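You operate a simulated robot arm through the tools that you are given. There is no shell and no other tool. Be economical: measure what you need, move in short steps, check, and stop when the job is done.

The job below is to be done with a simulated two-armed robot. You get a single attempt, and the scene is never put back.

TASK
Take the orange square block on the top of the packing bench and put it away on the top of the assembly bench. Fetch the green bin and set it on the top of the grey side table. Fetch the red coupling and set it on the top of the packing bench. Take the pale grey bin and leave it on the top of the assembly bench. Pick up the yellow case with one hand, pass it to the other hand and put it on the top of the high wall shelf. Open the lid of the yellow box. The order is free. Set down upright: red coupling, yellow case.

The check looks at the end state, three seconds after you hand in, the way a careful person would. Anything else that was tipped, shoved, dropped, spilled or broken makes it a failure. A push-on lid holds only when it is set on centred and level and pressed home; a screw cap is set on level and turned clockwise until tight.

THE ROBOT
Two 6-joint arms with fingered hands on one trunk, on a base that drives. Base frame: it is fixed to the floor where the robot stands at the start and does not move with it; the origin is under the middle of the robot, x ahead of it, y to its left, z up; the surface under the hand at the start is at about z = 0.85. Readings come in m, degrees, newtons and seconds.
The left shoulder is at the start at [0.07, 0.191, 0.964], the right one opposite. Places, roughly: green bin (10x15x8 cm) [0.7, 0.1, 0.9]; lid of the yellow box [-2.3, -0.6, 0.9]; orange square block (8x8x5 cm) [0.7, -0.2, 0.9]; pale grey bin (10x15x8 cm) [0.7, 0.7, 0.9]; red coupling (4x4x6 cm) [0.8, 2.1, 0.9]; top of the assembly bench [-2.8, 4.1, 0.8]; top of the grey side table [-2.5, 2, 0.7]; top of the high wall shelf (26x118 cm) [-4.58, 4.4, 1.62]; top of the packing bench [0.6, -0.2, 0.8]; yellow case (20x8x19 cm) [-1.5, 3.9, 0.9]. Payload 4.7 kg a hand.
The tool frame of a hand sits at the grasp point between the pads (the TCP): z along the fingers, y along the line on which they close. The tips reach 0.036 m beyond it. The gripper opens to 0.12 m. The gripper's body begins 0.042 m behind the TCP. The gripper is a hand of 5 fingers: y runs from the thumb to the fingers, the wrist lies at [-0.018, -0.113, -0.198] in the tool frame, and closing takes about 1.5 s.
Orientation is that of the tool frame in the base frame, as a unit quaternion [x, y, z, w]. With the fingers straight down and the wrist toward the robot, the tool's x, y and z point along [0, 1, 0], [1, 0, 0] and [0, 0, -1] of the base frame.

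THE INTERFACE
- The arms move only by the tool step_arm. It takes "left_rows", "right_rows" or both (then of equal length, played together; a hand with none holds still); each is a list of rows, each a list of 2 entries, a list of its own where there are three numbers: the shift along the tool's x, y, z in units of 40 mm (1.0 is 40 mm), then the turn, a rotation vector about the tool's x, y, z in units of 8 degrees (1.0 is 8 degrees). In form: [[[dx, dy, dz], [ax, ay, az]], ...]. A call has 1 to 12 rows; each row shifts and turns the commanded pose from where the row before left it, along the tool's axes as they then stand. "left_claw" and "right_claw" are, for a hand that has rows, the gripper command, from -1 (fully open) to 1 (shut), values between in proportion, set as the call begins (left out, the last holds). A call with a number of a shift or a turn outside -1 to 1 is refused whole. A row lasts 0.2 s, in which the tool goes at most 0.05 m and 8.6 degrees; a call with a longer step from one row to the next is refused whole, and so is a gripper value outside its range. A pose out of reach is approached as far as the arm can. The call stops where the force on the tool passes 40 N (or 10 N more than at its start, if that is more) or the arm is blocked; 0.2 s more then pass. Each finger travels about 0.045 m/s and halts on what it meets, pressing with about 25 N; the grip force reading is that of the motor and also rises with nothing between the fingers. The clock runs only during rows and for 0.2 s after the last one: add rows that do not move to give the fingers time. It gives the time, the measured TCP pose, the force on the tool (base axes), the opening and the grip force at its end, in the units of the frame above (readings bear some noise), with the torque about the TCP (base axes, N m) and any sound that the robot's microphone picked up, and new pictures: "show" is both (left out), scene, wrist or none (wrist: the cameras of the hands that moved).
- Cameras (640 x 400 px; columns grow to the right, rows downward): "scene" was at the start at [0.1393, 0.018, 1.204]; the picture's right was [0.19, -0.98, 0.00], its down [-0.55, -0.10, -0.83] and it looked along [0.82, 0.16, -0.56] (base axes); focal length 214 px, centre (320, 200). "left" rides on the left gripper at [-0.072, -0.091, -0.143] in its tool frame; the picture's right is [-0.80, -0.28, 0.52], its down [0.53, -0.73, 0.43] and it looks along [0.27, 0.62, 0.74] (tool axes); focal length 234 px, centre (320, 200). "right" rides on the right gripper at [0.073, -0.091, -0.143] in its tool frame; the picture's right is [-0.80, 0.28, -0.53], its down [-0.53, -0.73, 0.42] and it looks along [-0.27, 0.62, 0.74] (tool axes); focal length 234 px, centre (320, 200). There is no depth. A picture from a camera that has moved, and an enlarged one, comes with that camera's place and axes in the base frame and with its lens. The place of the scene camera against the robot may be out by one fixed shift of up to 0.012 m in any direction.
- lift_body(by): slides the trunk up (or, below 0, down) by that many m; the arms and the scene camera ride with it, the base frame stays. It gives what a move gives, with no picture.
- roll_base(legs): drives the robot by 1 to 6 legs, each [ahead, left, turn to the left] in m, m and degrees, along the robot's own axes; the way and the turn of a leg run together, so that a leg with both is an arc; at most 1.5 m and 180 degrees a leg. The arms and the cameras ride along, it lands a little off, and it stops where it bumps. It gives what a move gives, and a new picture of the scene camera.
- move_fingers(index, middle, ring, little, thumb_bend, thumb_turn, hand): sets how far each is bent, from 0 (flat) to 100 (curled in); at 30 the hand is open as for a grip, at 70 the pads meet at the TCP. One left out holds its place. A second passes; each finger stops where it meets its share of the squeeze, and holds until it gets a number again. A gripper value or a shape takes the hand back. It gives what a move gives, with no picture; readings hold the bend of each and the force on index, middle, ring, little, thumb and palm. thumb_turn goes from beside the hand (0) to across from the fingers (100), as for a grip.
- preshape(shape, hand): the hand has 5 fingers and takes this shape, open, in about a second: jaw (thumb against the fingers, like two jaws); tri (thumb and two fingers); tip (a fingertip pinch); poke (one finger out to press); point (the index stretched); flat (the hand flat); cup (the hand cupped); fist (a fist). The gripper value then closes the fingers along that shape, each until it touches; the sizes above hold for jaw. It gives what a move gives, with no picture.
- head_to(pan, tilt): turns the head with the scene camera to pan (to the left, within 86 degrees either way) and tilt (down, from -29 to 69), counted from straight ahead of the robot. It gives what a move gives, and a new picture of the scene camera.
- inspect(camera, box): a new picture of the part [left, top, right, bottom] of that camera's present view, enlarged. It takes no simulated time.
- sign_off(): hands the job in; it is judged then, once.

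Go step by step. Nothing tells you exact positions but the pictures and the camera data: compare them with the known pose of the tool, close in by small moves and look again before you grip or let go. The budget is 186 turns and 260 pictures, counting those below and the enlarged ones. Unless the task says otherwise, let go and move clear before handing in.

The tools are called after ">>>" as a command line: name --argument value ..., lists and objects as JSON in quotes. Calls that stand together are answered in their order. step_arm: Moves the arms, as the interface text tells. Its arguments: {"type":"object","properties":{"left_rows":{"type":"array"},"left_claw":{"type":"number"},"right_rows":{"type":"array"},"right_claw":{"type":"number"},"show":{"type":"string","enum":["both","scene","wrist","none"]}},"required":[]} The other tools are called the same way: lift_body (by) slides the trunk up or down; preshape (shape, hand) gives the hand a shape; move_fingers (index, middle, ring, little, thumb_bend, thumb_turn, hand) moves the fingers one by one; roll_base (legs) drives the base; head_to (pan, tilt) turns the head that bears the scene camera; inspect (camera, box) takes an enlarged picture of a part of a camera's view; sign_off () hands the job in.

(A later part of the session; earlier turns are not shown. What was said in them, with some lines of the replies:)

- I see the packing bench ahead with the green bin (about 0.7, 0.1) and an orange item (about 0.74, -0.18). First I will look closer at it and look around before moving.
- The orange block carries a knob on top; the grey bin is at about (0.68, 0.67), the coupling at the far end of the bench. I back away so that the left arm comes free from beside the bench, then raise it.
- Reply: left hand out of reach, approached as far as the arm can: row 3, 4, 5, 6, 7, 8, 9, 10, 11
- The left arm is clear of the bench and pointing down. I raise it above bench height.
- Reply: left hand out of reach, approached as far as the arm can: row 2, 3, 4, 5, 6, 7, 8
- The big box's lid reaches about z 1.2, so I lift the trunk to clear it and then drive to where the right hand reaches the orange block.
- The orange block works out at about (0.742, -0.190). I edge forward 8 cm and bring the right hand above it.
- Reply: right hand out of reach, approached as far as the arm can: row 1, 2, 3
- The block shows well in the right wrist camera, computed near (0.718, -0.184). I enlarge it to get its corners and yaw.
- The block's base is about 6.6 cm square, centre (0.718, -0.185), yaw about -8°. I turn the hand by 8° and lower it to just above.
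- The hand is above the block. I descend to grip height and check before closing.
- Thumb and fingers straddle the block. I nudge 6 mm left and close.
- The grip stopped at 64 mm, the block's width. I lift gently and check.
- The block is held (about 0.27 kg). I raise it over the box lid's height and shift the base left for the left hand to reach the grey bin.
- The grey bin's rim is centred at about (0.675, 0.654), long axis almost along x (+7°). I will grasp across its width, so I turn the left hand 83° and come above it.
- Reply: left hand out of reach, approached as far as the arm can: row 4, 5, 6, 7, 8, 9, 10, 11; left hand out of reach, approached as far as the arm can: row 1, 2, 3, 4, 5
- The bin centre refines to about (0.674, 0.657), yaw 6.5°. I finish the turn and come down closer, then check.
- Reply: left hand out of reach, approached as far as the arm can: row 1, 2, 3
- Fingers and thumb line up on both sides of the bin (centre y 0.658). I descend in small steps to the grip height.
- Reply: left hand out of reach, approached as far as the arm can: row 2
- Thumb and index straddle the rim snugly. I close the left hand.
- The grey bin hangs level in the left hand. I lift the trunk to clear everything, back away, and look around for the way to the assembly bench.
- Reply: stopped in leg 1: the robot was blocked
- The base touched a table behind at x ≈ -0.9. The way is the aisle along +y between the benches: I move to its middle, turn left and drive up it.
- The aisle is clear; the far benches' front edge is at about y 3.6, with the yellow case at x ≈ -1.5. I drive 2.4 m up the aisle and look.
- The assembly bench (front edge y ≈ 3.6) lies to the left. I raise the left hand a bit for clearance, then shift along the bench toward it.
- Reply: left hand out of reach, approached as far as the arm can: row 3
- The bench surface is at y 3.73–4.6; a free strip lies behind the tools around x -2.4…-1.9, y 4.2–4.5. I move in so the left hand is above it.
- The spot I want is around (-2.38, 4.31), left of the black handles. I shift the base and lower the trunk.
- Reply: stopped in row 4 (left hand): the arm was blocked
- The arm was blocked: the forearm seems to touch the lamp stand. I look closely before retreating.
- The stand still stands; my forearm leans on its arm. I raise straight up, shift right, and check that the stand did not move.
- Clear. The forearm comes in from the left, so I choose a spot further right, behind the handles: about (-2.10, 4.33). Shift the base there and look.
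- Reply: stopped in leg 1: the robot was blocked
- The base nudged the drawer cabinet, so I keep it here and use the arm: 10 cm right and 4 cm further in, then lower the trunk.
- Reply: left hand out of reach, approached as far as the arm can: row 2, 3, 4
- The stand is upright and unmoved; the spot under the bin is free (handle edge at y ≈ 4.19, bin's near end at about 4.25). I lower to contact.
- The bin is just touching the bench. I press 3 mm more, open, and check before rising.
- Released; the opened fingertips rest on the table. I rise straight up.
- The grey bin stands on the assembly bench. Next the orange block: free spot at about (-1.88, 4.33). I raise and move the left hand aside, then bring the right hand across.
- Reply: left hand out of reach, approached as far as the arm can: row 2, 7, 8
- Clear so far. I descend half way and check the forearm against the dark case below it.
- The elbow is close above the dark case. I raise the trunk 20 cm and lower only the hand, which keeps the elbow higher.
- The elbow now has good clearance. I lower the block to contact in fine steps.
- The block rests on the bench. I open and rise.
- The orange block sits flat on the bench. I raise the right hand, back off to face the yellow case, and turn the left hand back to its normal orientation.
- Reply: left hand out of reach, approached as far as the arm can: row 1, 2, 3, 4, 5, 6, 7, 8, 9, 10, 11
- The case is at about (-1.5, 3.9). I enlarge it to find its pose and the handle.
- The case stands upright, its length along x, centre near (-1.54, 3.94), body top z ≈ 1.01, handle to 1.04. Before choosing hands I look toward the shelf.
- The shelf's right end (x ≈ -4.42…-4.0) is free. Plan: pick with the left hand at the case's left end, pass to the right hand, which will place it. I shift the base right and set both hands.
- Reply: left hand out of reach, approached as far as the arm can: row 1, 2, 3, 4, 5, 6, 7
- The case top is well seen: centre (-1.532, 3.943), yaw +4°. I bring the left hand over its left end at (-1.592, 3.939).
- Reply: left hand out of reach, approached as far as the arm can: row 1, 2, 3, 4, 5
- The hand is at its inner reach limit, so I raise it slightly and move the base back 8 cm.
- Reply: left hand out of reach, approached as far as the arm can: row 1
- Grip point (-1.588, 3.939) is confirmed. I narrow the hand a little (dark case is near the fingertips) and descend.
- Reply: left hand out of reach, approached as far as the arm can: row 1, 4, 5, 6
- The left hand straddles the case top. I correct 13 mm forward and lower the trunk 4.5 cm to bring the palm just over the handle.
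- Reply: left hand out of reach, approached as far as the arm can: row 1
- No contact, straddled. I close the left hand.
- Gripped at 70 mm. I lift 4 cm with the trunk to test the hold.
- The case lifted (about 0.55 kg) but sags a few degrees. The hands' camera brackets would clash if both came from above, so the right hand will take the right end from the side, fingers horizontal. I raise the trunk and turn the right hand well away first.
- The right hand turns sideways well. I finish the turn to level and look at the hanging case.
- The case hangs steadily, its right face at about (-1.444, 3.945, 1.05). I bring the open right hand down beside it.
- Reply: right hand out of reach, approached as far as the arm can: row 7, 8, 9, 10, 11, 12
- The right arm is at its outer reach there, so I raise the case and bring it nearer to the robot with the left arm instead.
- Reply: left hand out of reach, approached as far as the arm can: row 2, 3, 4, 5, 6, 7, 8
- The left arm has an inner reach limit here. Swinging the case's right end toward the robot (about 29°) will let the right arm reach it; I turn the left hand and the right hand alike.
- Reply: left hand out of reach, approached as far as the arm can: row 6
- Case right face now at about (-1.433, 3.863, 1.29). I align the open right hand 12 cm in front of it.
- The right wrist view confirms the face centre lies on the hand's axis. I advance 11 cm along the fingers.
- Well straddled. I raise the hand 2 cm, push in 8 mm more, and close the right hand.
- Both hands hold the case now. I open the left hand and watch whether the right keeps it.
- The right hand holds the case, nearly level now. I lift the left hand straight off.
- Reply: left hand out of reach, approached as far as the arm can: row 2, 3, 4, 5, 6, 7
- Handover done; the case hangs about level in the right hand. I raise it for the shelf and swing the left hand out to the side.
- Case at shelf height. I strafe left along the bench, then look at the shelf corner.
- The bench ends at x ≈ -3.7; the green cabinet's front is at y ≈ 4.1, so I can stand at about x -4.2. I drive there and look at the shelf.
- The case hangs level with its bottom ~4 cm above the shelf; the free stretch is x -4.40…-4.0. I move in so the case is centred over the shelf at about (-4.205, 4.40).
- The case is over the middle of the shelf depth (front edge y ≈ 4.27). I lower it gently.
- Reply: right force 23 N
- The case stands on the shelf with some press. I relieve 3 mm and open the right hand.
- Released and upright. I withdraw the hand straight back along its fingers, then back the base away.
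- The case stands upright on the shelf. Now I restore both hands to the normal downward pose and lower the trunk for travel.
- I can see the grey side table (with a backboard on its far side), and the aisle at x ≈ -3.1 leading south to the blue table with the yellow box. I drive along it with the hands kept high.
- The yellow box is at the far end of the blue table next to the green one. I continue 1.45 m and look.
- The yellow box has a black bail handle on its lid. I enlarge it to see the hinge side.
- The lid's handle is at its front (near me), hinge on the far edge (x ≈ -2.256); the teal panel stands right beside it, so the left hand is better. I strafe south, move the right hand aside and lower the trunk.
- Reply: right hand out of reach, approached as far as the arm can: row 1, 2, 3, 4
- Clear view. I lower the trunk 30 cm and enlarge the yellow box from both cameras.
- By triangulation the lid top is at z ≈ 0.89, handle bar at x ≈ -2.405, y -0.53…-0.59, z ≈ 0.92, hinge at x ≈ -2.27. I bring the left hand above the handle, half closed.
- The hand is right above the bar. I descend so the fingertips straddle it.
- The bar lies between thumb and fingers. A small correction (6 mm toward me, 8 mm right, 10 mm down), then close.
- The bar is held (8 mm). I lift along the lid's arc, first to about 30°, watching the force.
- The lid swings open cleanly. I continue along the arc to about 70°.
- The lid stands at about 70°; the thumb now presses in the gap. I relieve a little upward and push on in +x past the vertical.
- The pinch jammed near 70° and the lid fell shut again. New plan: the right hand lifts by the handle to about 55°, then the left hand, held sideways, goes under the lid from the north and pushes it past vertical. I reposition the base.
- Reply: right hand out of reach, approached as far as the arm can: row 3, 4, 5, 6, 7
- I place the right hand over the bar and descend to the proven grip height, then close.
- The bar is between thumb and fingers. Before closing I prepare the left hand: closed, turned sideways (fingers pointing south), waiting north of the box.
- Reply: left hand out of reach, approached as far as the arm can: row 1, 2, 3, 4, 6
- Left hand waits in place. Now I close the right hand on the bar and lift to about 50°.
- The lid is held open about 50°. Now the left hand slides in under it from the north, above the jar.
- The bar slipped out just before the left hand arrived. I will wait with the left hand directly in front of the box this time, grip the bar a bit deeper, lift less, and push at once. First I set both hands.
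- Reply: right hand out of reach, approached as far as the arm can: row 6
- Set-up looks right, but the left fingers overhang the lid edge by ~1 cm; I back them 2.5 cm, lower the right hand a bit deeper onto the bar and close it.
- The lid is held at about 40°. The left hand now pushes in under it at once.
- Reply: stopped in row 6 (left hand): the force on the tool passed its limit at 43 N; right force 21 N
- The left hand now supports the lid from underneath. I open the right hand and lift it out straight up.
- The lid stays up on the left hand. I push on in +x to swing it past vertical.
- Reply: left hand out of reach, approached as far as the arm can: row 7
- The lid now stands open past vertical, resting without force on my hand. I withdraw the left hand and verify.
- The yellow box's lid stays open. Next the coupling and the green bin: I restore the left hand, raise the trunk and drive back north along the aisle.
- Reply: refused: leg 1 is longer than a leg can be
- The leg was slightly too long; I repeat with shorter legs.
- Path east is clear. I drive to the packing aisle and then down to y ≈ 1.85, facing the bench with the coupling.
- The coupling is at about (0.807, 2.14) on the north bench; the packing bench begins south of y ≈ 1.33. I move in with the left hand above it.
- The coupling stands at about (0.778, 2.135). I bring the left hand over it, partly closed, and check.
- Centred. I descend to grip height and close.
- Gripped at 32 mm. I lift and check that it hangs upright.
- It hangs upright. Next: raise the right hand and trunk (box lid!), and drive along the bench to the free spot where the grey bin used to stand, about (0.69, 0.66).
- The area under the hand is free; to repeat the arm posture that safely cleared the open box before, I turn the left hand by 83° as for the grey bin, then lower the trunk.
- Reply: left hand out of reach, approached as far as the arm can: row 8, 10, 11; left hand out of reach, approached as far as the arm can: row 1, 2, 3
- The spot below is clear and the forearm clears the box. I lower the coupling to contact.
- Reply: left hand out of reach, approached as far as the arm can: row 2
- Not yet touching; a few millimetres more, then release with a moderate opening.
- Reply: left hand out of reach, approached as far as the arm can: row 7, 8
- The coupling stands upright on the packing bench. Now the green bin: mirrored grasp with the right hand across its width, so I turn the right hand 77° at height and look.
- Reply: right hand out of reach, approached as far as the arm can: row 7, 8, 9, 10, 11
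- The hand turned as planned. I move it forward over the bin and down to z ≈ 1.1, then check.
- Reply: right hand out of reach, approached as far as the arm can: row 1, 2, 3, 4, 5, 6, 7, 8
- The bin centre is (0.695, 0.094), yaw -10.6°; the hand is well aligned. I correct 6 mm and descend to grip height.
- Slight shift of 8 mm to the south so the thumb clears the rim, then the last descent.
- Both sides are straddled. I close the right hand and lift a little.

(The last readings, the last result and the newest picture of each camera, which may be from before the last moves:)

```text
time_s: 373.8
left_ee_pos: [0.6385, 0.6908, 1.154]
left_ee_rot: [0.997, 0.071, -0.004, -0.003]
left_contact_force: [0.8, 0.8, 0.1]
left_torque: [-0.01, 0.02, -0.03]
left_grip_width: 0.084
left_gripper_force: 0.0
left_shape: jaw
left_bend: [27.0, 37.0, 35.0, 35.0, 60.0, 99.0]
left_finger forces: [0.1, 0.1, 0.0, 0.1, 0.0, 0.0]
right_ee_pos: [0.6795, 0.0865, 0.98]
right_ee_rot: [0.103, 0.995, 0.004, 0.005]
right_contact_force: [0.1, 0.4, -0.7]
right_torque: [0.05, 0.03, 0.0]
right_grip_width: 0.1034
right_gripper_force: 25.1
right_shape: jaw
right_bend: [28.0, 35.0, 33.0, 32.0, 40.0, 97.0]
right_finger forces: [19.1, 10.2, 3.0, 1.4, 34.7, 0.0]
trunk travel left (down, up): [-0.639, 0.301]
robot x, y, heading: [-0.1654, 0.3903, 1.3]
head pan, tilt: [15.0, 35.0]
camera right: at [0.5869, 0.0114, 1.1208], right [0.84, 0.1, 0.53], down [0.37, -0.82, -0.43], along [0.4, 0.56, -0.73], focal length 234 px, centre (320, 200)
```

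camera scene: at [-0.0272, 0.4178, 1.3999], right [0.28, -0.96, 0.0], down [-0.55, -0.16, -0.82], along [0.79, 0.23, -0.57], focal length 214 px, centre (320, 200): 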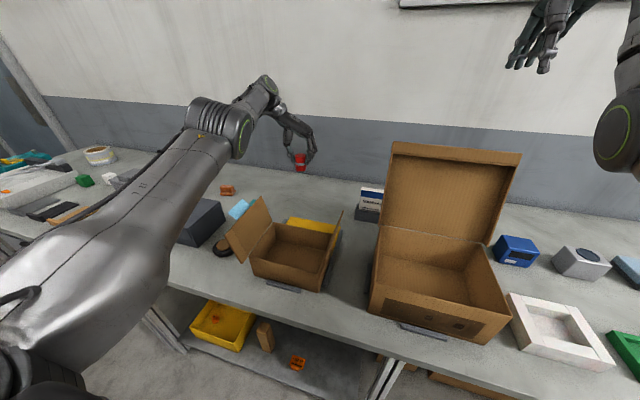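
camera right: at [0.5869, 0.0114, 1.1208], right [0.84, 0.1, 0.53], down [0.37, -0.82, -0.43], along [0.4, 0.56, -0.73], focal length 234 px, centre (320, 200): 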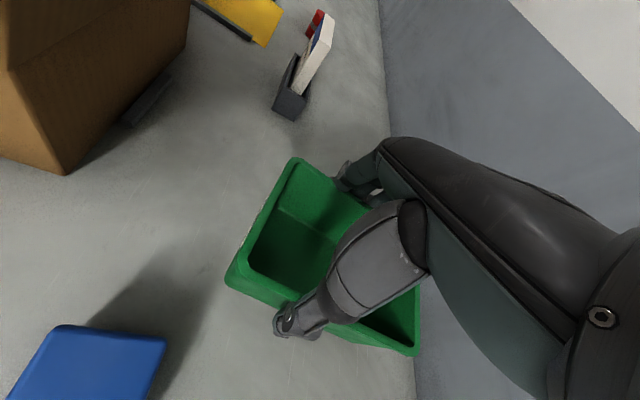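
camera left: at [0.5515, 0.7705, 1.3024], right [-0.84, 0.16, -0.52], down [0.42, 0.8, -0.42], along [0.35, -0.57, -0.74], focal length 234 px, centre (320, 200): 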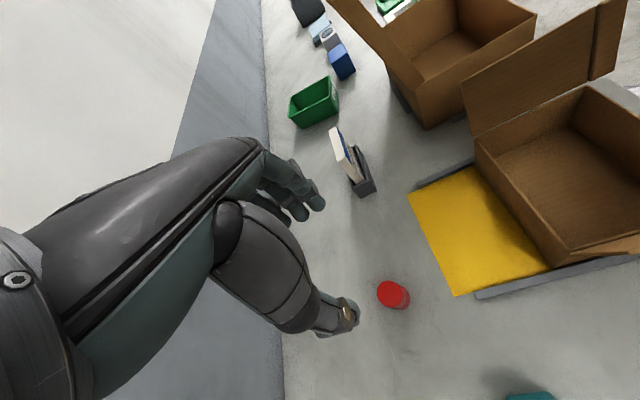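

The green bin is held level. I raise it well above the box lid, back off and drive north along the aisle.

>>> lift_body --by 0.28

>>> step_arm --right_rows '[[[0, 0, -0.9], [0, 0, 0]], [[0, 0, -0.9], [0, 0, 0]], [[0, 0, -0.9], [0, 0, 0]], [[0, 0, -0.9], [0, 0, 0]], [[0, 0, -0.9], [0, 0, 0]], [[0, 0, 0], [0, 0, 0]]]' --show "none"

>>> roll_base --legs '[[-0.2, 0, -1.3], [0, 1.4, 0], [0, 1.15, 0]]'

```text
time_s: 376.7
left_ee_pos: [0.6394, 0.6929, 1.4352]
left_ee_rot: [0.997, 0.072, -0.003, -0.002]
left_contact_force: [-0.7, 0.3, -1.3]
left_torque: [0.04, 0.01, -0.02]
left_grip_width: 0.0839
left_gripper_force: 0.0
left_shape: jaw
left_bend: [27.0, 37.0, 35.0, 35.0, 60.0, 99.0]
left_finger forces: [0.0, 0.1, 0.0, 0.1, 0.1, 0.0]
right_ee_pos: [0.6787, 0.0891, 1.2605]
right_ee_rot: [0.104, 0.995, 0.004, 0.004]
right_contact_force: [0.2, -0.3, -1.1]
right_torque: [0.02, 0.02, 0.0]
right_grip_width: 0.1034
right_gripper_force: 25.5
right_shape: jaw
right_bend: [28.0, 35.0, 33.0, 32.0, 40.0, 97.0]
right_finger forces: [19.1, 10.1, 3.1, 1.4, 34.8, 0.0]
trunk travel left (down, up): [-0.919, 0.021]
robot x, y, heading: [-0.1625, 0.3887, 1.4]
head pan, tilt: [15.0, 35.0]
```

```text
time_s: 378.1
left_ee_pos: [0.6385, 0.6932, 1.4346]
left_ee_rot: [0.997, 0.072, -0.003, 0.0]
left_contact_force: [0.1, -0.2, 0.0]
left_torque: [0.02, 0.0, 0.01]
left_grip_width: 0.0836
left_gripper_force: 0.0
left_shape: jaw
left_bend: [27.0, 37.0, 35.0, 35.0, 60.0, 99.0]
left_finger forces: [0.0, 0.0, 0.0, 0.0, 0.0, 0.0]
right_ee_pos: [0.6618, 0.0885, 1.4336]
right_ee_rot: [0.102, 0.995, 0.005, 0.004]
right_contact_force: [0.4, 0.5, -0.4]
right_torque: [0.03, -0.02, 0.01]
right_grip_width: 0.1031
right_gripper_force: 24.8
right_shape: jaw
right_bend: [28.0, 35.0, 33.0, 32.0, 40.0, 97.0]
right_finger forces: [19.0, 10.2, 3.0, 1.6, 34.8, 0.1]
right hand out of reach, approached as far as the arm can: row 4, 5
trunk travel left (down, up): [-0.919, 0.021]
robot x, y, heading: [-0.1638, 0.3918, 1.4]
head pan, tilt: [15.0, 35.0]
```

```text
time_s: 391.6
left_ee_pos: [0.48, 3.191, 1.4338]
left_ee_rot: [0.999, 0.05, -0.004, -0.002]
left_contact_force: [0.2, -0.4, -0.3]
left_torque: [0.03, -0.01, -0.02]
left_grip_width: 0.0836
left_gripper_force: 0.0
left_shape: jaw
left_bend: [27.0, 37.0, 35.0, 35.0, 60.0, 99.0]
left_finger forces: [0.0, 0.0, 0.1, 0.1, 0.0, 0.0]
right_ee_pos: [0.4761, 2.5882, 1.4344]
right_ee_rot: [0.125, 0.992, 0.005, 0.003]
right_contact_force: [-0.4, 1.0, -0.4]
right_torque: [0.0, 0.03, -0.04]
right_grip_width: 0.1032
right_gripper_force: 25.0
right_shape: jaw
right_bend: [28.0, 35.0, 33.0, 32.0, 40.0, 97.0]
right_finger forces: [19.1, 10.2, 3.0, 1.4, 34.6, 0.0]
trunk travel left (down, up): [-0.919, 0.021]
robot x, y, heading: [-0.336, 2.925, -0.8]
head pan, tilt: [15.0, 35.0]
camera scene: at [-0.1968, 2.9464, 1.6799], right [0.24, -0.97, 0.0], down [-0.56, -0.14, -0.82], along [0.79, 0.2, -0.57], focal length 214 px, centre (320, 200)
```

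scene: 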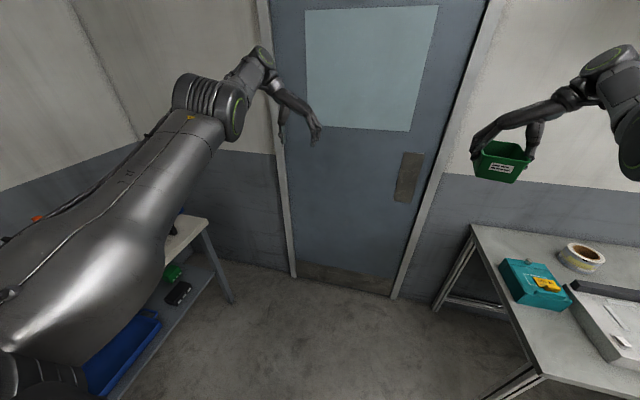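

Clear. I reverse west along the known corridor.

>>> roll_base --legs '[[-1.4, 0.03, 0.8], [-1.4, 0, 0], [-0.15, 0, 0]]'

>>> head_to --pan -30 --tilt 32

```text
time_s: 406.3
left_ee_pos: [-2.494, 3.2935, 1.4325]
left_ee_rot: [0.999, 0.038, -0.005, -0.001]
left_contact_force: [1.2, -0.9, -0.8]
left_torque: [0.01, 0.01, -0.02]
left_grip_width: 0.0835
left_gripper_force: 0.0
left_shape: jaw
left_bend: [27.0, 37.0, 35.0, 35.0, 60.0, 99.0]
left_finger forces: [0.1, 0.0, 0.0, 0.1, 0.0, 0.0]
right_ee_pos: [-2.5114, 2.6899, 1.4325]
right_ee_rot: [0.138, 0.99, 0.003, 0.003]
right_contact_force: [-0.4, -0.1, -0.6]
right_torque: [0.01, 0.02, 0.03]
right_grip_width: 0.1031
right_gripper_force: 24.2
right_shape: jaw
right_bend: [28.0, 35.0, 33.0, 32.0, 40.0, 97.0]
right_finger forces: [19.1, 10.2, 3.0, 1.4, 34.8, 0.1]
trunk travel left (down, up): [-0.919, 0.021]
robot x, y, heading: [-3.3144, 3.0457, -2.3]
head pan, tilt: [15.0, 35.0]
camera scene: at [-3.1762, 3.0648, 1.6795], right [0.22, -0.98, 0.0], down [-0.56, -0.13, -0.82], along [0.8, 0.18, -0.58], focal length 214 px, centre (320, 200)
```

scene: 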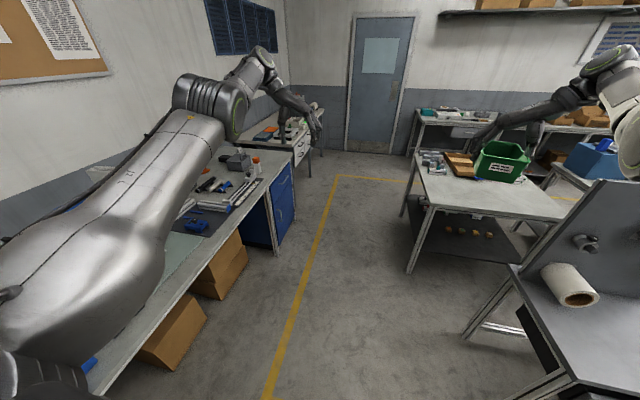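

```text
time_s: 407.4
left_ee_pos: [-2.4969, 3.2959, 1.4335]
left_ee_rot: [0.999, 0.037, -0.004, -0.002]
left_contact_force: [-0.7, -0.1, -0.1]
left_torque: [0.02, 0.0, -0.03]
left_grip_width: 0.0836
left_gripper_force: 0.1
left_shape: jaw
left_bend: [27.0, 37.0, 35.0, 35.0, 60.0, 99.0]
left_finger forces: [0.0, 0.1, 0.0, 0.0, 0.1, 0.1]
right_ee_pos: [-2.5161, 2.6893, 1.434]
right_ee_rot: [0.137, 0.99, 0.003, 0.004]
right_contact_force: [-0.7, -0.2, -1.1]
right_torque: [-0.01, 0.03, -0.01]
right_grip_width: 0.1033
right_gripper_force: 25.1
right_shape: jaw
right_bend: [28.0, 35.0, 33.0, 32.0, 40.0, 97.0]
right_finger forces: [19.1, 10.2, 3.1, 1.3, 34.7, 0.0]
trunk travel left (down, up): [-0.919, 0.021]
robot x, y, heading: [-3.3175, 3.045, -2.3]
head pan, tilt: [-30.0, 32.0]
camera scene: at [-3.1897, 2.9978, 1.6845], right [-0.53, -0.85, 0.0], down [-0.45, 0.28, -0.85], along [0.72, -0.45, -0.53], focal length 214 px, centre (320, 200)
```

scene: 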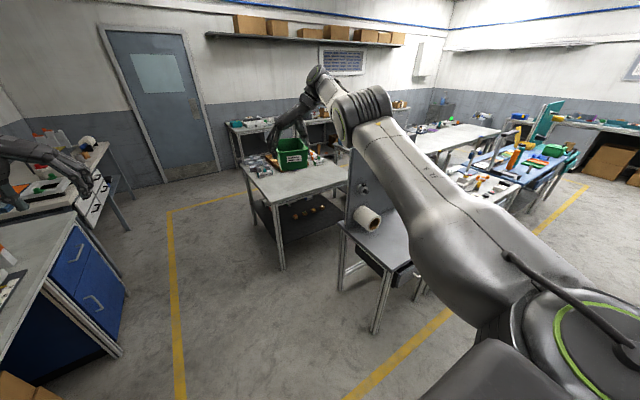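

The side table shows a paper roll near its backboard at about (-2.35, 2.05); the front south part looks free. I move so the bin is over about (-2.53, 1.84) and look down.

>>> roll_base --legs '[[-0.03, -0.88, 2.3]]'

>>> head_to --pan -10 --tilt 45

>>> inspect --camera "right" --box '[0, 0, 640, 400]'

```text
time_s: 412.1
left_ee_pos: [-2.5539, 2.452, 1.4344]
left_ee_rot: [0.998, 0.065, -0.003, -0.001]
left_contact_force: [-0.1, -0.6, 0.4]
left_torque: [0.01, -0.03, -0.01]
left_grip_width: 0.0838
left_gripper_force: 0.1
left_shape: jaw
left_bend: [27.0, 37.0, 35.0, 35.0, 60.0, 99.0]
left_finger forces: [0.0, 0.0, 0.0, 0.1, 0.0, 0.0]
right_ee_pos: [-2.5416, 1.8472, 1.4339]
right_ee_rot: [0.111, 0.994, 0.003, 0.003]
right_contact_force: [0.1, 1.2, -1.4]
right_torque: [-0.01, 0.04, 0.02]
right_grip_width: 0.1031
right_gripper_force: 24.8
right_shape: jaw
right_bend: [28.0, 35.0, 33.0, 32.0, 40.0, 97.0]
right_finger forces: [19.1, 10.2, 3.0, 1.4, 34.8, 0.0]
trunk travel left (down, up): [-0.919, 0.021]
robot x, y, heading: [-3.3611, 2.1622, 0.6]
head pan, tilt: [-30.0, 32.0]
camera scene: at [-3.2307, 2.1193, 1.6846], right [-0.49, -0.87, 0.0], down [-0.46, 0.26, -0.85], along [0.74, -0.42, -0.53], focal length 214 px, centre (320, 200)
```

scene: 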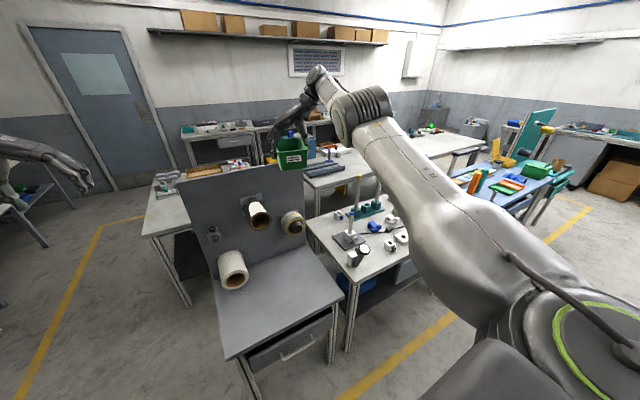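

```text
time_s: 413.0
left_ee_pos: [-2.5533, 2.4507, 1.4344]
left_ee_rot: [0.998, 0.064, -0.004, -0.001]
left_contact_force: [0.1, 0.5, 0.0]
left_torque: [-0.01, 0.02, -0.01]
left_grip_width: 0.0839
left_gripper_force: 0.0
left_shape: jaw
left_bend: [27.0, 37.0, 35.0, 35.0, 60.0, 99.0]
left_finger forces: [0.0, 0.0, 0.1, 0.0, 0.0, 0.1]
right_ee_pos: [-2.5408, 1.8447, 1.4342]
right_ee_rot: [0.111, 0.994, 0.004, 0.005]
right_contact_force: [0.4, -0.5, -1.2]
right_torque: [0.02, -0.01, 0.0]
right_grip_width: 0.1034
right_gripper_force: 25.1
right_shape: jaw
right_bend: [28.0, 35.0, 33.0, 32.0, 40.0, 97.0]
right_finger forces: [19.1, 10.2, 3.0, 1.4, 34.7, 0.1]
trunk travel left (down, up): [-0.919, 0.021]
robot x, y, heading: [-3.3629, 2.1587, 0.6]
head pan, tilt: [-10.0, 45.0]
camera scene: at [-3.2286, 2.1481, 1.6651], right [-0.16, -0.99, 0.0], down [-0.7, 0.11, -0.71], along [0.7, -0.11, -0.71], focal length 214 px, centre (320, 200)
```

scene: 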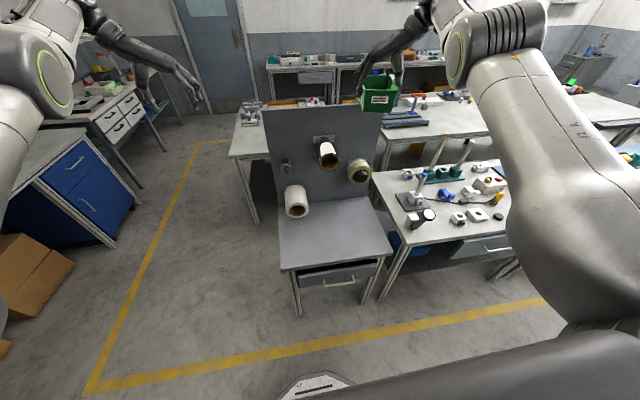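

```text
1.00 times, centred on (320, 200) of right (not enlarged: the box is as wide or as high as the picture)
camera zoom: at [-2.6332, 1.7717, 1.5752], right [0.84, 0.09, 0.53], down [0.36, -0.83, -0.43], along [0.4, 0.55, -0.73], focal length 234 px, centre (320, 200)
```

zoom: 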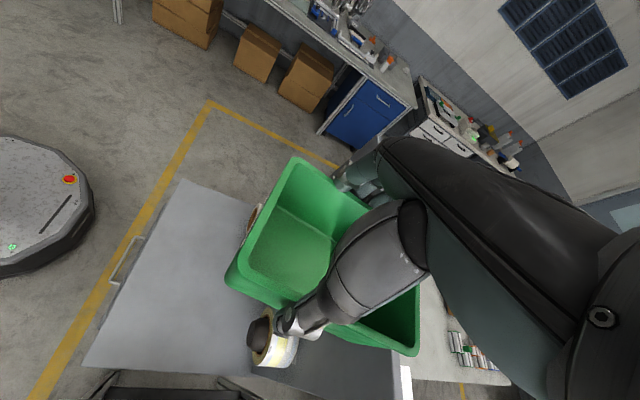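

All rolls hang on pegs protruding to x ≈ -2.44; the table top spans x -2.72…-2.30, y 1.69…2.25. I back 6 cm, shift 4 cm north, and lower the trunk.

>>> roll_base --legs '[[-0.06, 0.04, -0.6]]'

>>> lift_body --by -0.42

>>> inspect --camera "scene" --box '[0, 0, 640, 400]'

>>> inspect --camera "right" --box '[0, 0, 640, 400]'

```text
time_s: 414.0
left_ee_pos: [-2.5999, 2.472, 1.4284]
left_ee_rot: [0.998, 0.058, -0.008, -0.005]
left_contact_force: [0.6, -0.6, -0.7]
left_torque: [0.09, 0.13, -0.05]
left_grip_width: 0.0839
left_gripper_force: 0.1
left_shape: jaw
left_bend: [27.0, 37.0, 35.0, 35.0, 60.0, 99.0]
left_finger forces: [0.1, 0.0, 0.1, 0.1, 0.1, 0.0]
right_ee_pos: [-2.593, 1.8682, 1.4243]
right_ee_rot: [0.118, 0.993, 0.004, -0.001]
right_contact_force: [0.9, -1.1, -2.0]
right_torque: [0.06, 0.14, 0.0]
right_grip_width: 0.1031
right_gripper_force: 25.1
right_shape: jaw
right_bend: [28.0, 35.0, 33.0, 32.0, 40.0, 97.0]
right_finger forces: [19.1, 10.3, 3.0, 1.3, 34.7, 0.0]
trunk travel left (down, up): [-0.919, 0.021]
robot x, y, heading: [-3.4236, 2.1981, 0.1]
head pan, tilt: [-10.0, 45.0]
camera scene: at [-3.2759, 2.1782, 1.6636], right [-0.17, -0.98, 0.0], down [-0.7, 0.13, -0.7], along [0.69, -0.12, -0.71], focal length 214 px, centre (320, 200)
```

scene: 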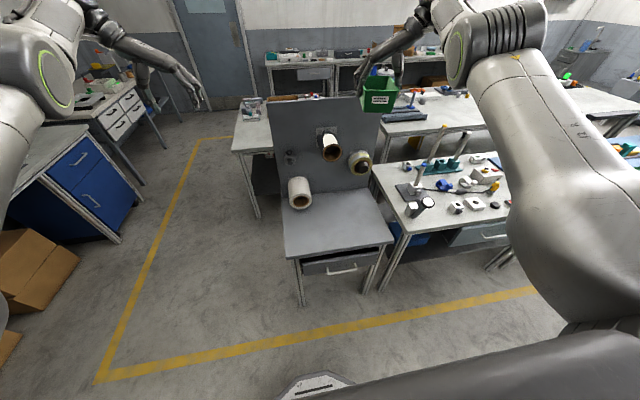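

```text
refused: -0.42 is not a number from -0.4 to 0.4
```

```text
1.00 times, centred on (320, 200) of scene (not enlarged: the box is as wide or as high as the picture)
camera zoom: at [-3.2759, 2.1782, 1.6636], right [-0.17, -0.98, 0.0], down [-0.7, 0.13, -0.7], along [0.69, -0.12, -0.71], focal length 214 px, centre (320, 200)
```

zoom: 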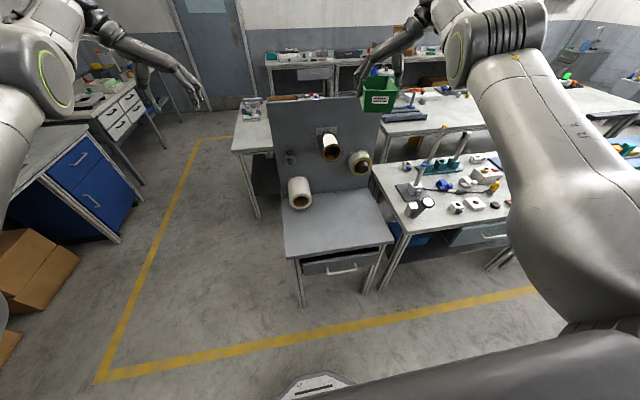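

```text
1.00 times, centred on (320, 200) of right (not enlarged: the box is as wide or as high as the picture)
camera zoom: at [-2.6859, 1.7943, 1.566], right [0.85, 0.08, 0.53], down [0.35, -0.83, -0.43], along [0.4, 0.55, -0.73], focal length 234 px, centre (320, 200)
```

zoom: 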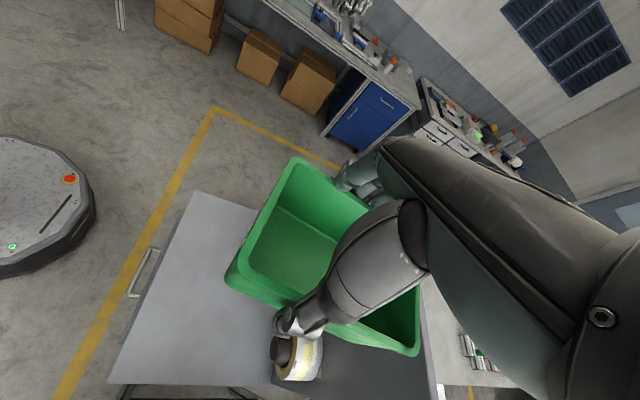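

The table's near edge is at x ≈ -2.73; the bin at (-2.58, 1.87) is well inside. I lower the trunk 40 cm, then the arm.

>>> lift_body --by -0.4

>>> step_arm --right_rows '[[[0, 0, 0.8], [0, 0, 0]], [[0, 0, 0.8], [0, 0, 0]], [[0, 0, 0.8], [0, 0, 0]], [[0, 0, 0.8], [0, 0, 0]], [[0, 0, 0], [0, 0, 0]]]'

```text
time_s: 417.8
left_ee_pos: [-2.6114, 2.4785, 1.0342]
left_ee_rot: [0.998, 0.057, -0.003, -0.002]
left_contact_force: [0.0, 1.1, 0.0]
left_torque: [0.03, 0.0, 0.03]
left_grip_width: 0.0838
left_gripper_force: 0.1
left_shape: jaw
left_bend: [27.0, 37.0, 35.0, 35.0, 60.0, 99.0]
left_finger forces: [0.0, 0.0, 0.0, 0.0, 0.1, 0.1]
right_ee_pos: [-2.6048, 1.8737, 1.0323]
right_ee_rot: [0.118, 0.993, 0.004, 0.004]
right_contact_force: [-0.1, 0.5, -0.7]
right_torque: [0.0, 0.0, -0.01]
right_grip_width: 0.1029
right_gripper_force: 25.1
right_shape: jaw
right_bend: [28.0, 35.0, 33.0, 32.0, 40.0, 97.0]
right_finger forces: [19.1, 10.2, 3.0, 1.4, 34.6, 0.0]
trunk travel left (down, up): [-0.519, 0.421]
robot x, y, heading: [-3.4234, 2.1973, -0.0]
head pan, tilt: [-10.0, 45.0]
```

```text
time_s: 419.0
left_ee_pos: [-2.6109, 2.479, 1.0351]
left_ee_rot: [0.998, 0.058, -0.003, -0.001]
left_contact_force: [0.5, -0.2, 0.0]
left_torque: [0.02, 0.0, 0.0]
left_grip_width: 0.0839
left_gripper_force: 0.1
left_shape: jaw
left_bend: [27.0, 37.0, 35.0, 35.0, 60.0, 99.0]
left_finger forces: [0.0, 0.0, 0.0, 0.1, 0.1, 0.0]
right_ee_pos: [-2.5878, 1.8715, 0.9074]
right_ee_rot: [0.117, 0.993, 0.003, 0.002]
right_contact_force: [0.7, 0.9, -0.5]
right_torque: [0.01, 0.02, 0.0]
right_grip_width: 0.1032
right_gripper_force: 24.8
right_shape: jaw
right_bend: [28.0, 35.0, 33.0, 32.0, 40.0, 97.0]
right_finger forces: [19.1, 10.2, 3.0, 1.4, 34.6, 0.0]
right hand out of reach, approached as far as the arm can: row 1, 2, 3
trunk travel left (down, up): [-0.519, 0.421]
robot x, y, heading: [-3.4208, 2.1993, -0.0]
head pan, tilt: [-10.0, 45.0]
camera scene: at [-3.2895, 2.1854, 1.2652], right [-0.17, -0.98, 0.0], down [-0.7, 0.12, -0.71], along [0.7, -0.12, -0.71], focal length 214 px, centre (320, 200)
camera right: at [-2.6818, 1.7977, 1.0502], right [0.84, 0.08, 0.53], down [0.35, -0.83, -0.43], along [0.41, 0.55, -0.73], focal length 234 px, centre (320, 200)
```

scene: 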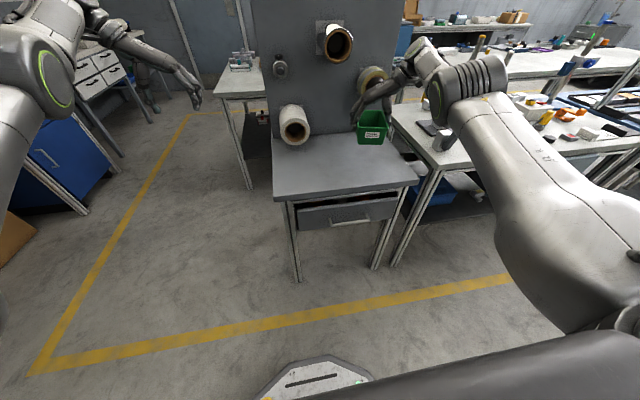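
right: 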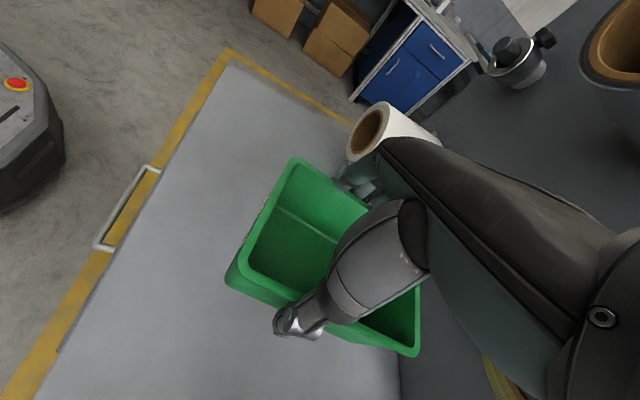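

No contact with the rolls. I lower the bin onto the table in fine steps.

>>> step_arm --right_rows '[[[0, 0, 0.7], [0, 0, 0]], [[0, 0, 0.7], [0, 0, 0]], [[0, 0, 0.7], [0, 0, 0]], [[0, 0, 0.5], [0, 0, 0]], [[0, 0, 0.3], [0, 0, 0]], [[0, 0, 0.15], [0, 0, 0]], [[0, 0, 0.12], [0, 0, 0]], [[0, 0, 0], [0, 0, 0]]]' --show "wrist"

```text
time_s: 420.3
left_ee_pos: [-2.6134, 2.4774, 1.0346]
left_ee_rot: [0.998, 0.056, -0.004, -0.001]
left_contact_force: [1.0, -0.4, -0.9]
left_torque: [0.03, 0.04, 0.0]
left_grip_width: 0.0835
left_gripper_force: 0.1
left_shape: jaw
left_bend: [27.0, 37.0, 35.0, 35.0, 60.0, 99.0]
left_finger forces: [0.1, 0.0, 0.0, 0.0, 0.1, 0.1]
right_ee_pos: [-2.5848, 1.8708, 0.8046]
right_ee_rot: [0.117, 0.993, 0.006, 0.014]
right_contact_force: [-7.2, 0.0, 24.3]
right_torque: [-0.46, 0.23, 0.03]
right_grip_width: 0.1024
right_gripper_force: 24.5
right_shape: jaw
right_bend: [28.0, 35.0, 33.0, 32.0, 42.0, 97.0]
right_finger forces: [18.6, 8.7, 2.9, 1.5, 36.2, 0.0]
trunk travel left (down, up): [-0.519, 0.421]
robot x, y, heading: [-3.4196, 2.1965, 0.2]
head pan, tilt: [-10.0, 45.0]
stopped in row 6 (right hand): the force on the tool passed its limit at 43 N (the readings are from after the stop); the commanded pose is now the measured one
camera right: at [-2.6819, 1.7976, 0.9441], right [0.83, 0.08, 0.55], down [0.36, -0.83, -0.42], along [0.43, 0.55, -0.72], focal length 234 px, centre (320, 200)
```

right: 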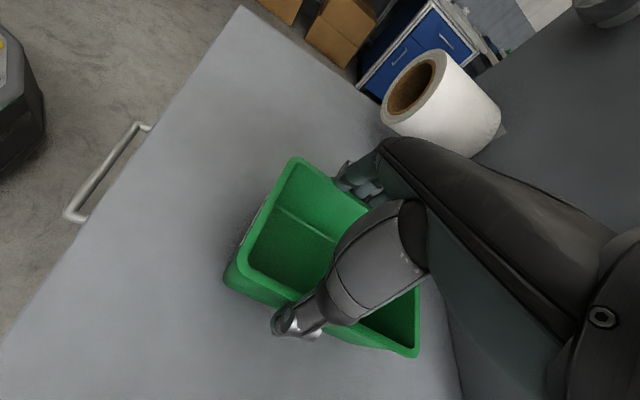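

It touched the table (top at z ≈ 0.74). I relieve 4 mm and check the force, then open.

>>> step_arm --right_rows '[[[0, 0, -0.1], [0, 0, 0]], [[0, 0, 0], [0, 0, 0]]]' --show "none"

>>> inspect --camera "scene" --box '[290, 60, 450, 200]'

```text
time_s: 420.9
left_ee_pos: [-2.6117, 2.4796, 1.0348]
left_ee_rot: [0.998, 0.059, -0.002, 0.0]
left_contact_force: [-1.2, 0.2, -0.2]
left_torque: [0.01, -0.02, 0.0]
left_grip_width: 0.0836
left_gripper_force: 0.1
left_shape: jaw
left_bend: [27.0, 37.0, 35.0, 35.0, 60.0, 99.0]
left_finger forces: [0.0, 0.0, 0.1, 0.0, 0.0, 0.1]
right_ee_pos: [-2.5864, 1.8712, 0.8047]
right_ee_rot: [0.118, 0.993, 0.005, 0.012]
right_contact_force: [0.5, 0.2, 17.1]
right_torque: [-0.16, 0.01, -0.07]
right_grip_width: 0.1025
right_gripper_force: 25.4
right_shape: jaw
right_bend: [28.0, 35.0, 33.0, 32.0, 42.0, 97.0]
right_finger forces: [18.4, 9.4, 3.1, 1.9, 35.2, 0.1]
trunk travel left (down, up): [-0.519, 0.421]
robot x, y, heading: [-3.4198, 2.199, -0.1]
head pan, tilt: [-10.0, 45.0]
```

```text
2.86 times, centred on (370, 130) of scene
camera zoom: at [-3.2911, 2.186, 1.2654], right [-0.17, -0.98, 0.0], down [-0.7, 0.12, -0.71], along [0.7, -0.12, -0.71], focal length 613 px, centre (177, 400)
```

zoom: 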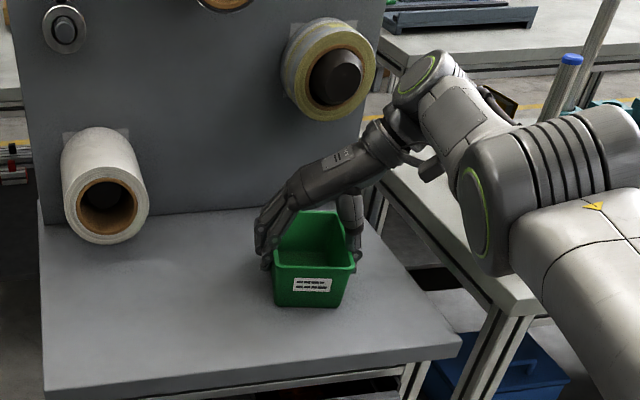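

The bin sits flat on the side table. I relieve a little more, open, and rise.

>>> step_arm --right_rows '[[[0, 0, -0.12], [0, 0, 0]], [[0, 0, 0], [0, 0, 0]]]' --show "none"

>>> step_arm --right_rows '[[[0, 0, 0], [0, 0, 0]], [[0, 0, 0], [0, 0, 0]], [[0, 0, 0], [0, 0, 0]], [[0, 0, 0], [0, 0, 0]], [[0, 0, 0], [0, 0, 0]], [[0, 0, 0], [0, 0, 0]], [[0, 0, 0], [0, 0, 0]]]' --right_claw -1 --show "none"

>>> step_arm --right_rows '[[[0, 0, -0.3], [0, 0, 0]], [[0, 0, -0.5], [0, 0, 0]], [[0, 0, -0.7], [0, 0, 0]], [[0, 0, -0.8], [0, 0, 0]], [[0, 0, -0.8], [0, 0, 0]], [[0, 0, 0], [0, 0, 0]]]'

```text
time_s: 421.5
left_ee_pos: [-2.6106, 2.4775, 1.0335]
left_ee_rot: [0.998, 0.058, -0.004, -0.002]
left_contact_force: [-0.3, 0.3, 0.1]
left_torque: [0.02, 0.04, 0.02]
left_grip_width: 0.0836
left_gripper_force: 0.0
left_shape: jaw
left_bend: [27.0, 37.0, 35.0, 35.0, 60.0, 99.0]
left_finger forces: [0.0, 0.0, 0.0, 0.0, 0.0, 0.1]
right_ee_pos: [-2.5864, 1.8697, 0.8055]
right_ee_rot: [0.117, 0.993, 0.004, 0.008]
right_contact_force: [0.0, 0.3, -0.1]
right_torque: [-0.01, -0.04, 0.0]
right_grip_width: 0.1022
right_gripper_force: 24.7
right_shape: jaw
right_bend: [28.0, 35.0, 33.0, 32.0, 42.0, 97.0]
right_finger forces: [17.3, 9.5, 3.5, 1.9, 32.7, 0.0]
trunk travel left (down, up): [-0.519, 0.421]
robot x, y, heading: [-3.4261, 2.1999, -0.2]
head pan, tilt: [-10.0, 45.0]
```

```text
time_s: 423.1
left_ee_pos: [-2.6101, 2.4781, 1.0344]
left_ee_rot: [0.998, 0.057, -0.004, -0.002]
left_contact_force: [-0.1, 0.3, 0.3]
left_torque: [0.02, -0.01, 0.0]
left_grip_width: 0.0837
left_gripper_force: 0.0
left_shape: jaw
left_bend: [27.0, 37.0, 35.0, 35.0, 60.0, 99.0]
left_finger forces: [0.0, 0.1, 0.0, 0.0, 0.0, 0.0]
right_ee_pos: [-2.5851, 1.8707, 0.808]
right_ee_rot: [0.117, 0.993, 0.006, 0.011]
right_contact_force: [0.1, -0.6, -1.2]
right_torque: [0.03, 0.02, 0.0]
right_grip_width: 0.12
right_gripper_force: 0.0
right_shape: jaw
right_bend: [30.0, 30.0, 30.0, 30.0, 29.0, 98.0]
right_finger forces: [1.1, 0.0, 0.1, 0.0, 1.0, 0.1]
trunk travel left (down, up): [-0.519, 0.421]
robot x, y, heading: [-3.4215, 2.1984, -0.2]
head pan, tilt: [-10.0, 45.0]
```

```text
time_s: 424.5
left_ee_pos: [-2.6113, 2.4769, 1.0328]
left_ee_rot: [0.998, 0.058, -0.004, -0.002]
left_contact_force: [-0.5, 0.2, 0.2]
left_torque: [0.0, 0.01, 0.0]
left_grip_width: 0.0839
left_gripper_force: 0.0
left_shape: jaw
left_bend: [27.0, 37.0, 35.0, 35.0, 60.0, 99.0]
left_finger forces: [0.1, 0.0, 0.1, 0.0, 0.0, 0.1]
right_ee_pos: [-2.5876, 1.8692, 0.9313]
right_ee_rot: [0.117, 0.993, 0.006, 0.01]
right_contact_force: [-0.4, -0.5, -0.2]
right_torque: [0.03, 0.04, 0.0]
right_grip_width: 0.1202
right_gripper_force: 0.0
right_shape: jaw
right_bend: [30.0, 30.0, 30.0, 30.0, 30.0, 98.0]
right_finger forces: [0.0, 0.0, 0.0, 0.0, 0.0, 0.0]
trunk travel left (down, up): [-0.519, 0.421]
robot x, y, heading: [-3.4228, 2.1975, -0.2]
head pan, tilt: [-10.0, 45.0]
camera scene: at [-3.2884, 2.1849, 1.265], right [-0.17, -0.98, 0.0], down [-0.7, 0.12, -0.71], along [0.7, -0.12, -0.71], focal length 214 px, centre (320, 200)
camera right: at [-2.6823, 1.7958, 1.0711], right [0.84, 0.08, 0.54], down [0.36, -0.83, -0.43], along [0.42, 0.55, -0.72], focal length 234 px, centre (320, 200)
```

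scene: 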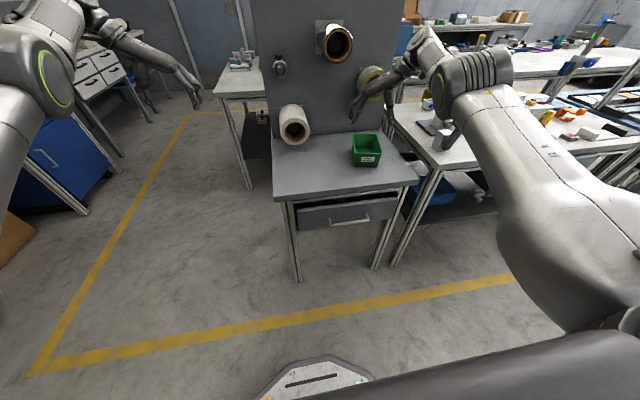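
right: 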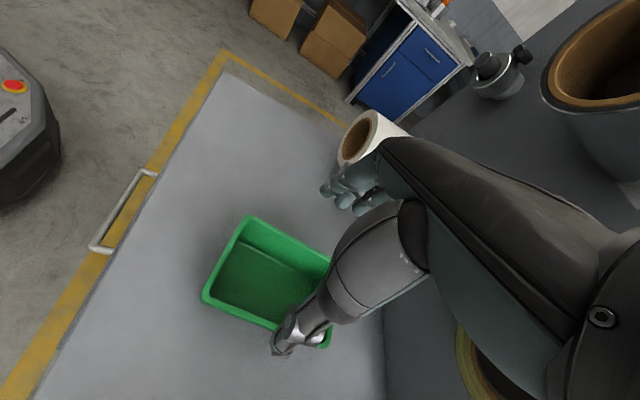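

The green bin stands on the side table. I back clear of the table and take a last look toward the yellow box.

>>> roll_base --legs '[[-0.4, 0, 0]]'

>>> lift_body --by 0.4

>>> head_to --pan -60 --tilt 15

>>> inspect --camera "scene" --box '[200, 130, 440, 280]'

```text
time_s: 426.9
left_ee_pos: [-3.0031, 2.4758, 1.0344]
left_ee_rot: [0.998, 0.055, -0.004, -0.002]
left_contact_force: [-0.1, -0.4, -0.5]
left_torque: [0.0, -0.02, -0.01]
left_grip_width: 0.0833
left_gripper_force: 0.1
left_shape: jaw
left_bend: [27.0, 37.0, 35.0, 35.0, 60.0, 99.0]
left_finger forces: [0.0, 0.0, 0.0, 0.0, 0.0, 0.0]
right_ee_pos: [-2.9835, 1.8668, 0.9315]
right_ee_rot: [0.12, 0.993, 0.006, 0.01]
right_contact_force: [0.2, 0.4, -0.3]
right_torque: [0.02, 0.0, 0.02]
right_grip_width: 0.1201
right_gripper_force: 0.0
right_shape: jaw
right_bend: [30.0, 30.0, 30.0, 30.0, 30.0, 98.0]
right_finger forces: [0.0, 0.0, 0.0, 0.0, 0.0, 0.0]
trunk travel left (down, up): [-0.519, 0.421]
robot x, y, heading: [-3.8166, 2.2006, -0.2]
head pan, tilt: [-10.0, 45.0]
camera scene: at [-3.6829, 2.1856, 1.2651], right [-0.18, -0.98, 0.0], down [-0.7, 0.13, -0.71], along [0.7, -0.13, -0.71], focal length 214 px, centre (320, 200)
```

scene: 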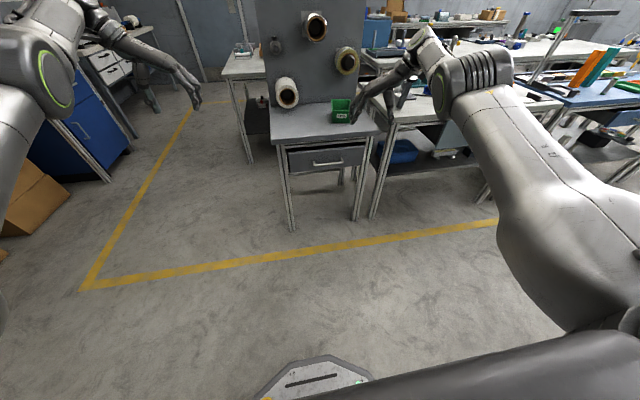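

```text
time_s: 430.8
left_ee_pos: [-3.0032, 2.4754, 1.4332]
left_ee_rot: [0.998, 0.055, -0.004, -0.001]
left_contact_force: [-0.2, 0.5, -0.1]
left_torque: [0.01, 0.02, 0.01]
left_grip_width: 0.0835
left_gripper_force: 0.0
left_shape: jaw
left_bend: [27.0, 37.0, 35.0, 35.0, 60.0, 99.0]
left_finger forces: [0.1, 0.0, 0.0, 0.0, 0.0, 0.0]
right_ee_pos: [-2.982, 1.8668, 1.3311]
right_ee_rot: [0.12, 0.993, 0.006, 0.01]
right_contact_force: [0.1, -0.8, 0.2]
right_torque: [-0.03, 0.03, -0.05]
right_grip_width: 0.1197
right_gripper_force: 0.0
right_shape: jaw
right_bend: [30.0, 30.0, 30.0, 30.0, 30.0, 98.0]
right_finger forces: [0.0, 0.0, 0.0, 0.0, 0.0, 0.1]
trunk travel left (down, up): [-0.919, 0.021]
robot x, y, heading: [-3.8148, 2.1976, -0.3]
head pan, tilt: [-10.0, 45.0]
```

```text
time_s: 432.0
left_ee_pos: [-3.0025, 2.476, 1.4338]
left_ee_rot: [0.998, 0.056, -0.003, -0.001]
left_contact_force: [0.1, -0.3, 0.1]
left_torque: [-0.01, 0.02, 0.0]
left_grip_width: 0.0838
left_gripper_force: 0.0
left_shape: jaw
left_bend: [27.0, 37.0, 35.0, 35.0, 60.0, 99.0]
left_finger forces: [0.0, 0.1, 0.0, 0.0, 0.0, 0.1]
right_ee_pos: [-2.9818, 1.8668, 1.332]
right_ee_rot: [0.119, 0.993, 0.005, 0.009]
right_contact_force: [0.7, -0.3, 1.5]
right_torque: [-0.03, 0.0, 0.02]
right_grip_width: 0.1202
right_gripper_force: 0.2
right_shape: jaw
right_bend: [30.0, 30.0, 30.0, 30.0, 30.0, 98.0]
right_finger forces: [0.1, 0.0, 0.1, 0.0, 0.1, 0.0]
trunk travel left (down, up): [-0.919, 0.021]
robot x, y, heading: [-3.8134, 2.1974, -0.5]
head pan, tilt: [-60.0, 15.0]
camera scene: at [-3.716, 2.119, 1.7119], right [-0.87, -0.5, 0.0], down [-0.13, 0.23, -0.97], along [0.48, -0.84, -0.26], focal length 214 px, centre (320, 200)
```

scene: 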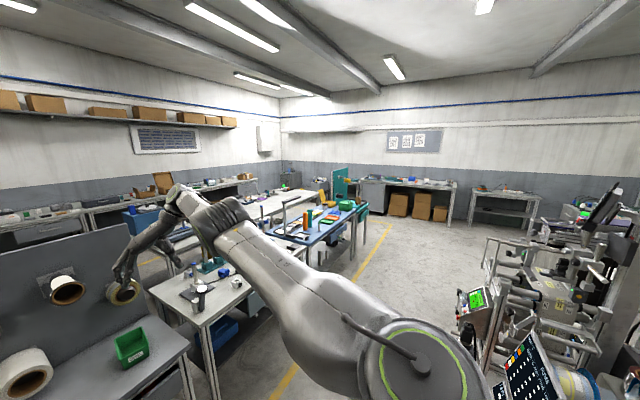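

```text
2.67 times, centred on (320, 205) of scene
camera zoom: at [-3.716, 2.119, 1.7119], right [-0.87, -0.5, 0.0], down [-0.13, 0.23, -0.97], along [0.48, -0.84, -0.26], focal length 572 px, centre (320, 187)
```

zoom: 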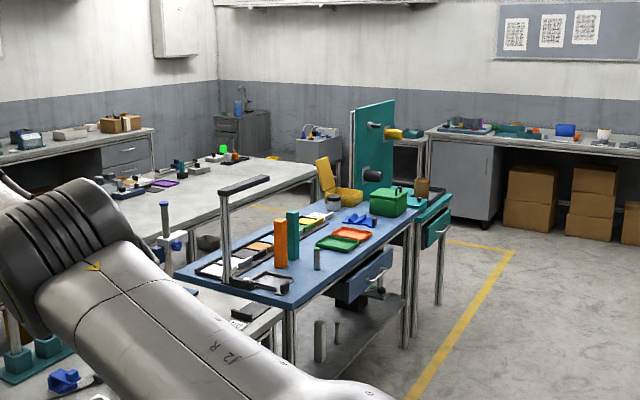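

The yellow lid is still open, the green bin stands on the side table, and both hands are empty and clear, so I hand in.

>>> sign_off

```text
The job is handed in.
```

I handed the job in with all six tasks done; the result of the check was not reported back.

- **Orange block:** set flat on the assembly bench.
- **Pale grey bin:** set on the assembly bench. While finding a spot for it, my left forearm pushed on a lamp-like stand there. The stand looked upright and unmoved afterwards.
- **Green bin:** set on the grey side table.
- **Red coupling:** set upright on the packing bench.
- **Yellow case:** lifted with the left hand, passed to the right in mid-air, and set upright on the high wall shelf.
- **Yellow box:** the lid stands open past vertical. It fell shut twice before it held, and it was still open when I last looked.

The base also bumped a work table while reversing early on, and a drawer cabinet under the assembly bench. I saw nothing displaced by either bump.
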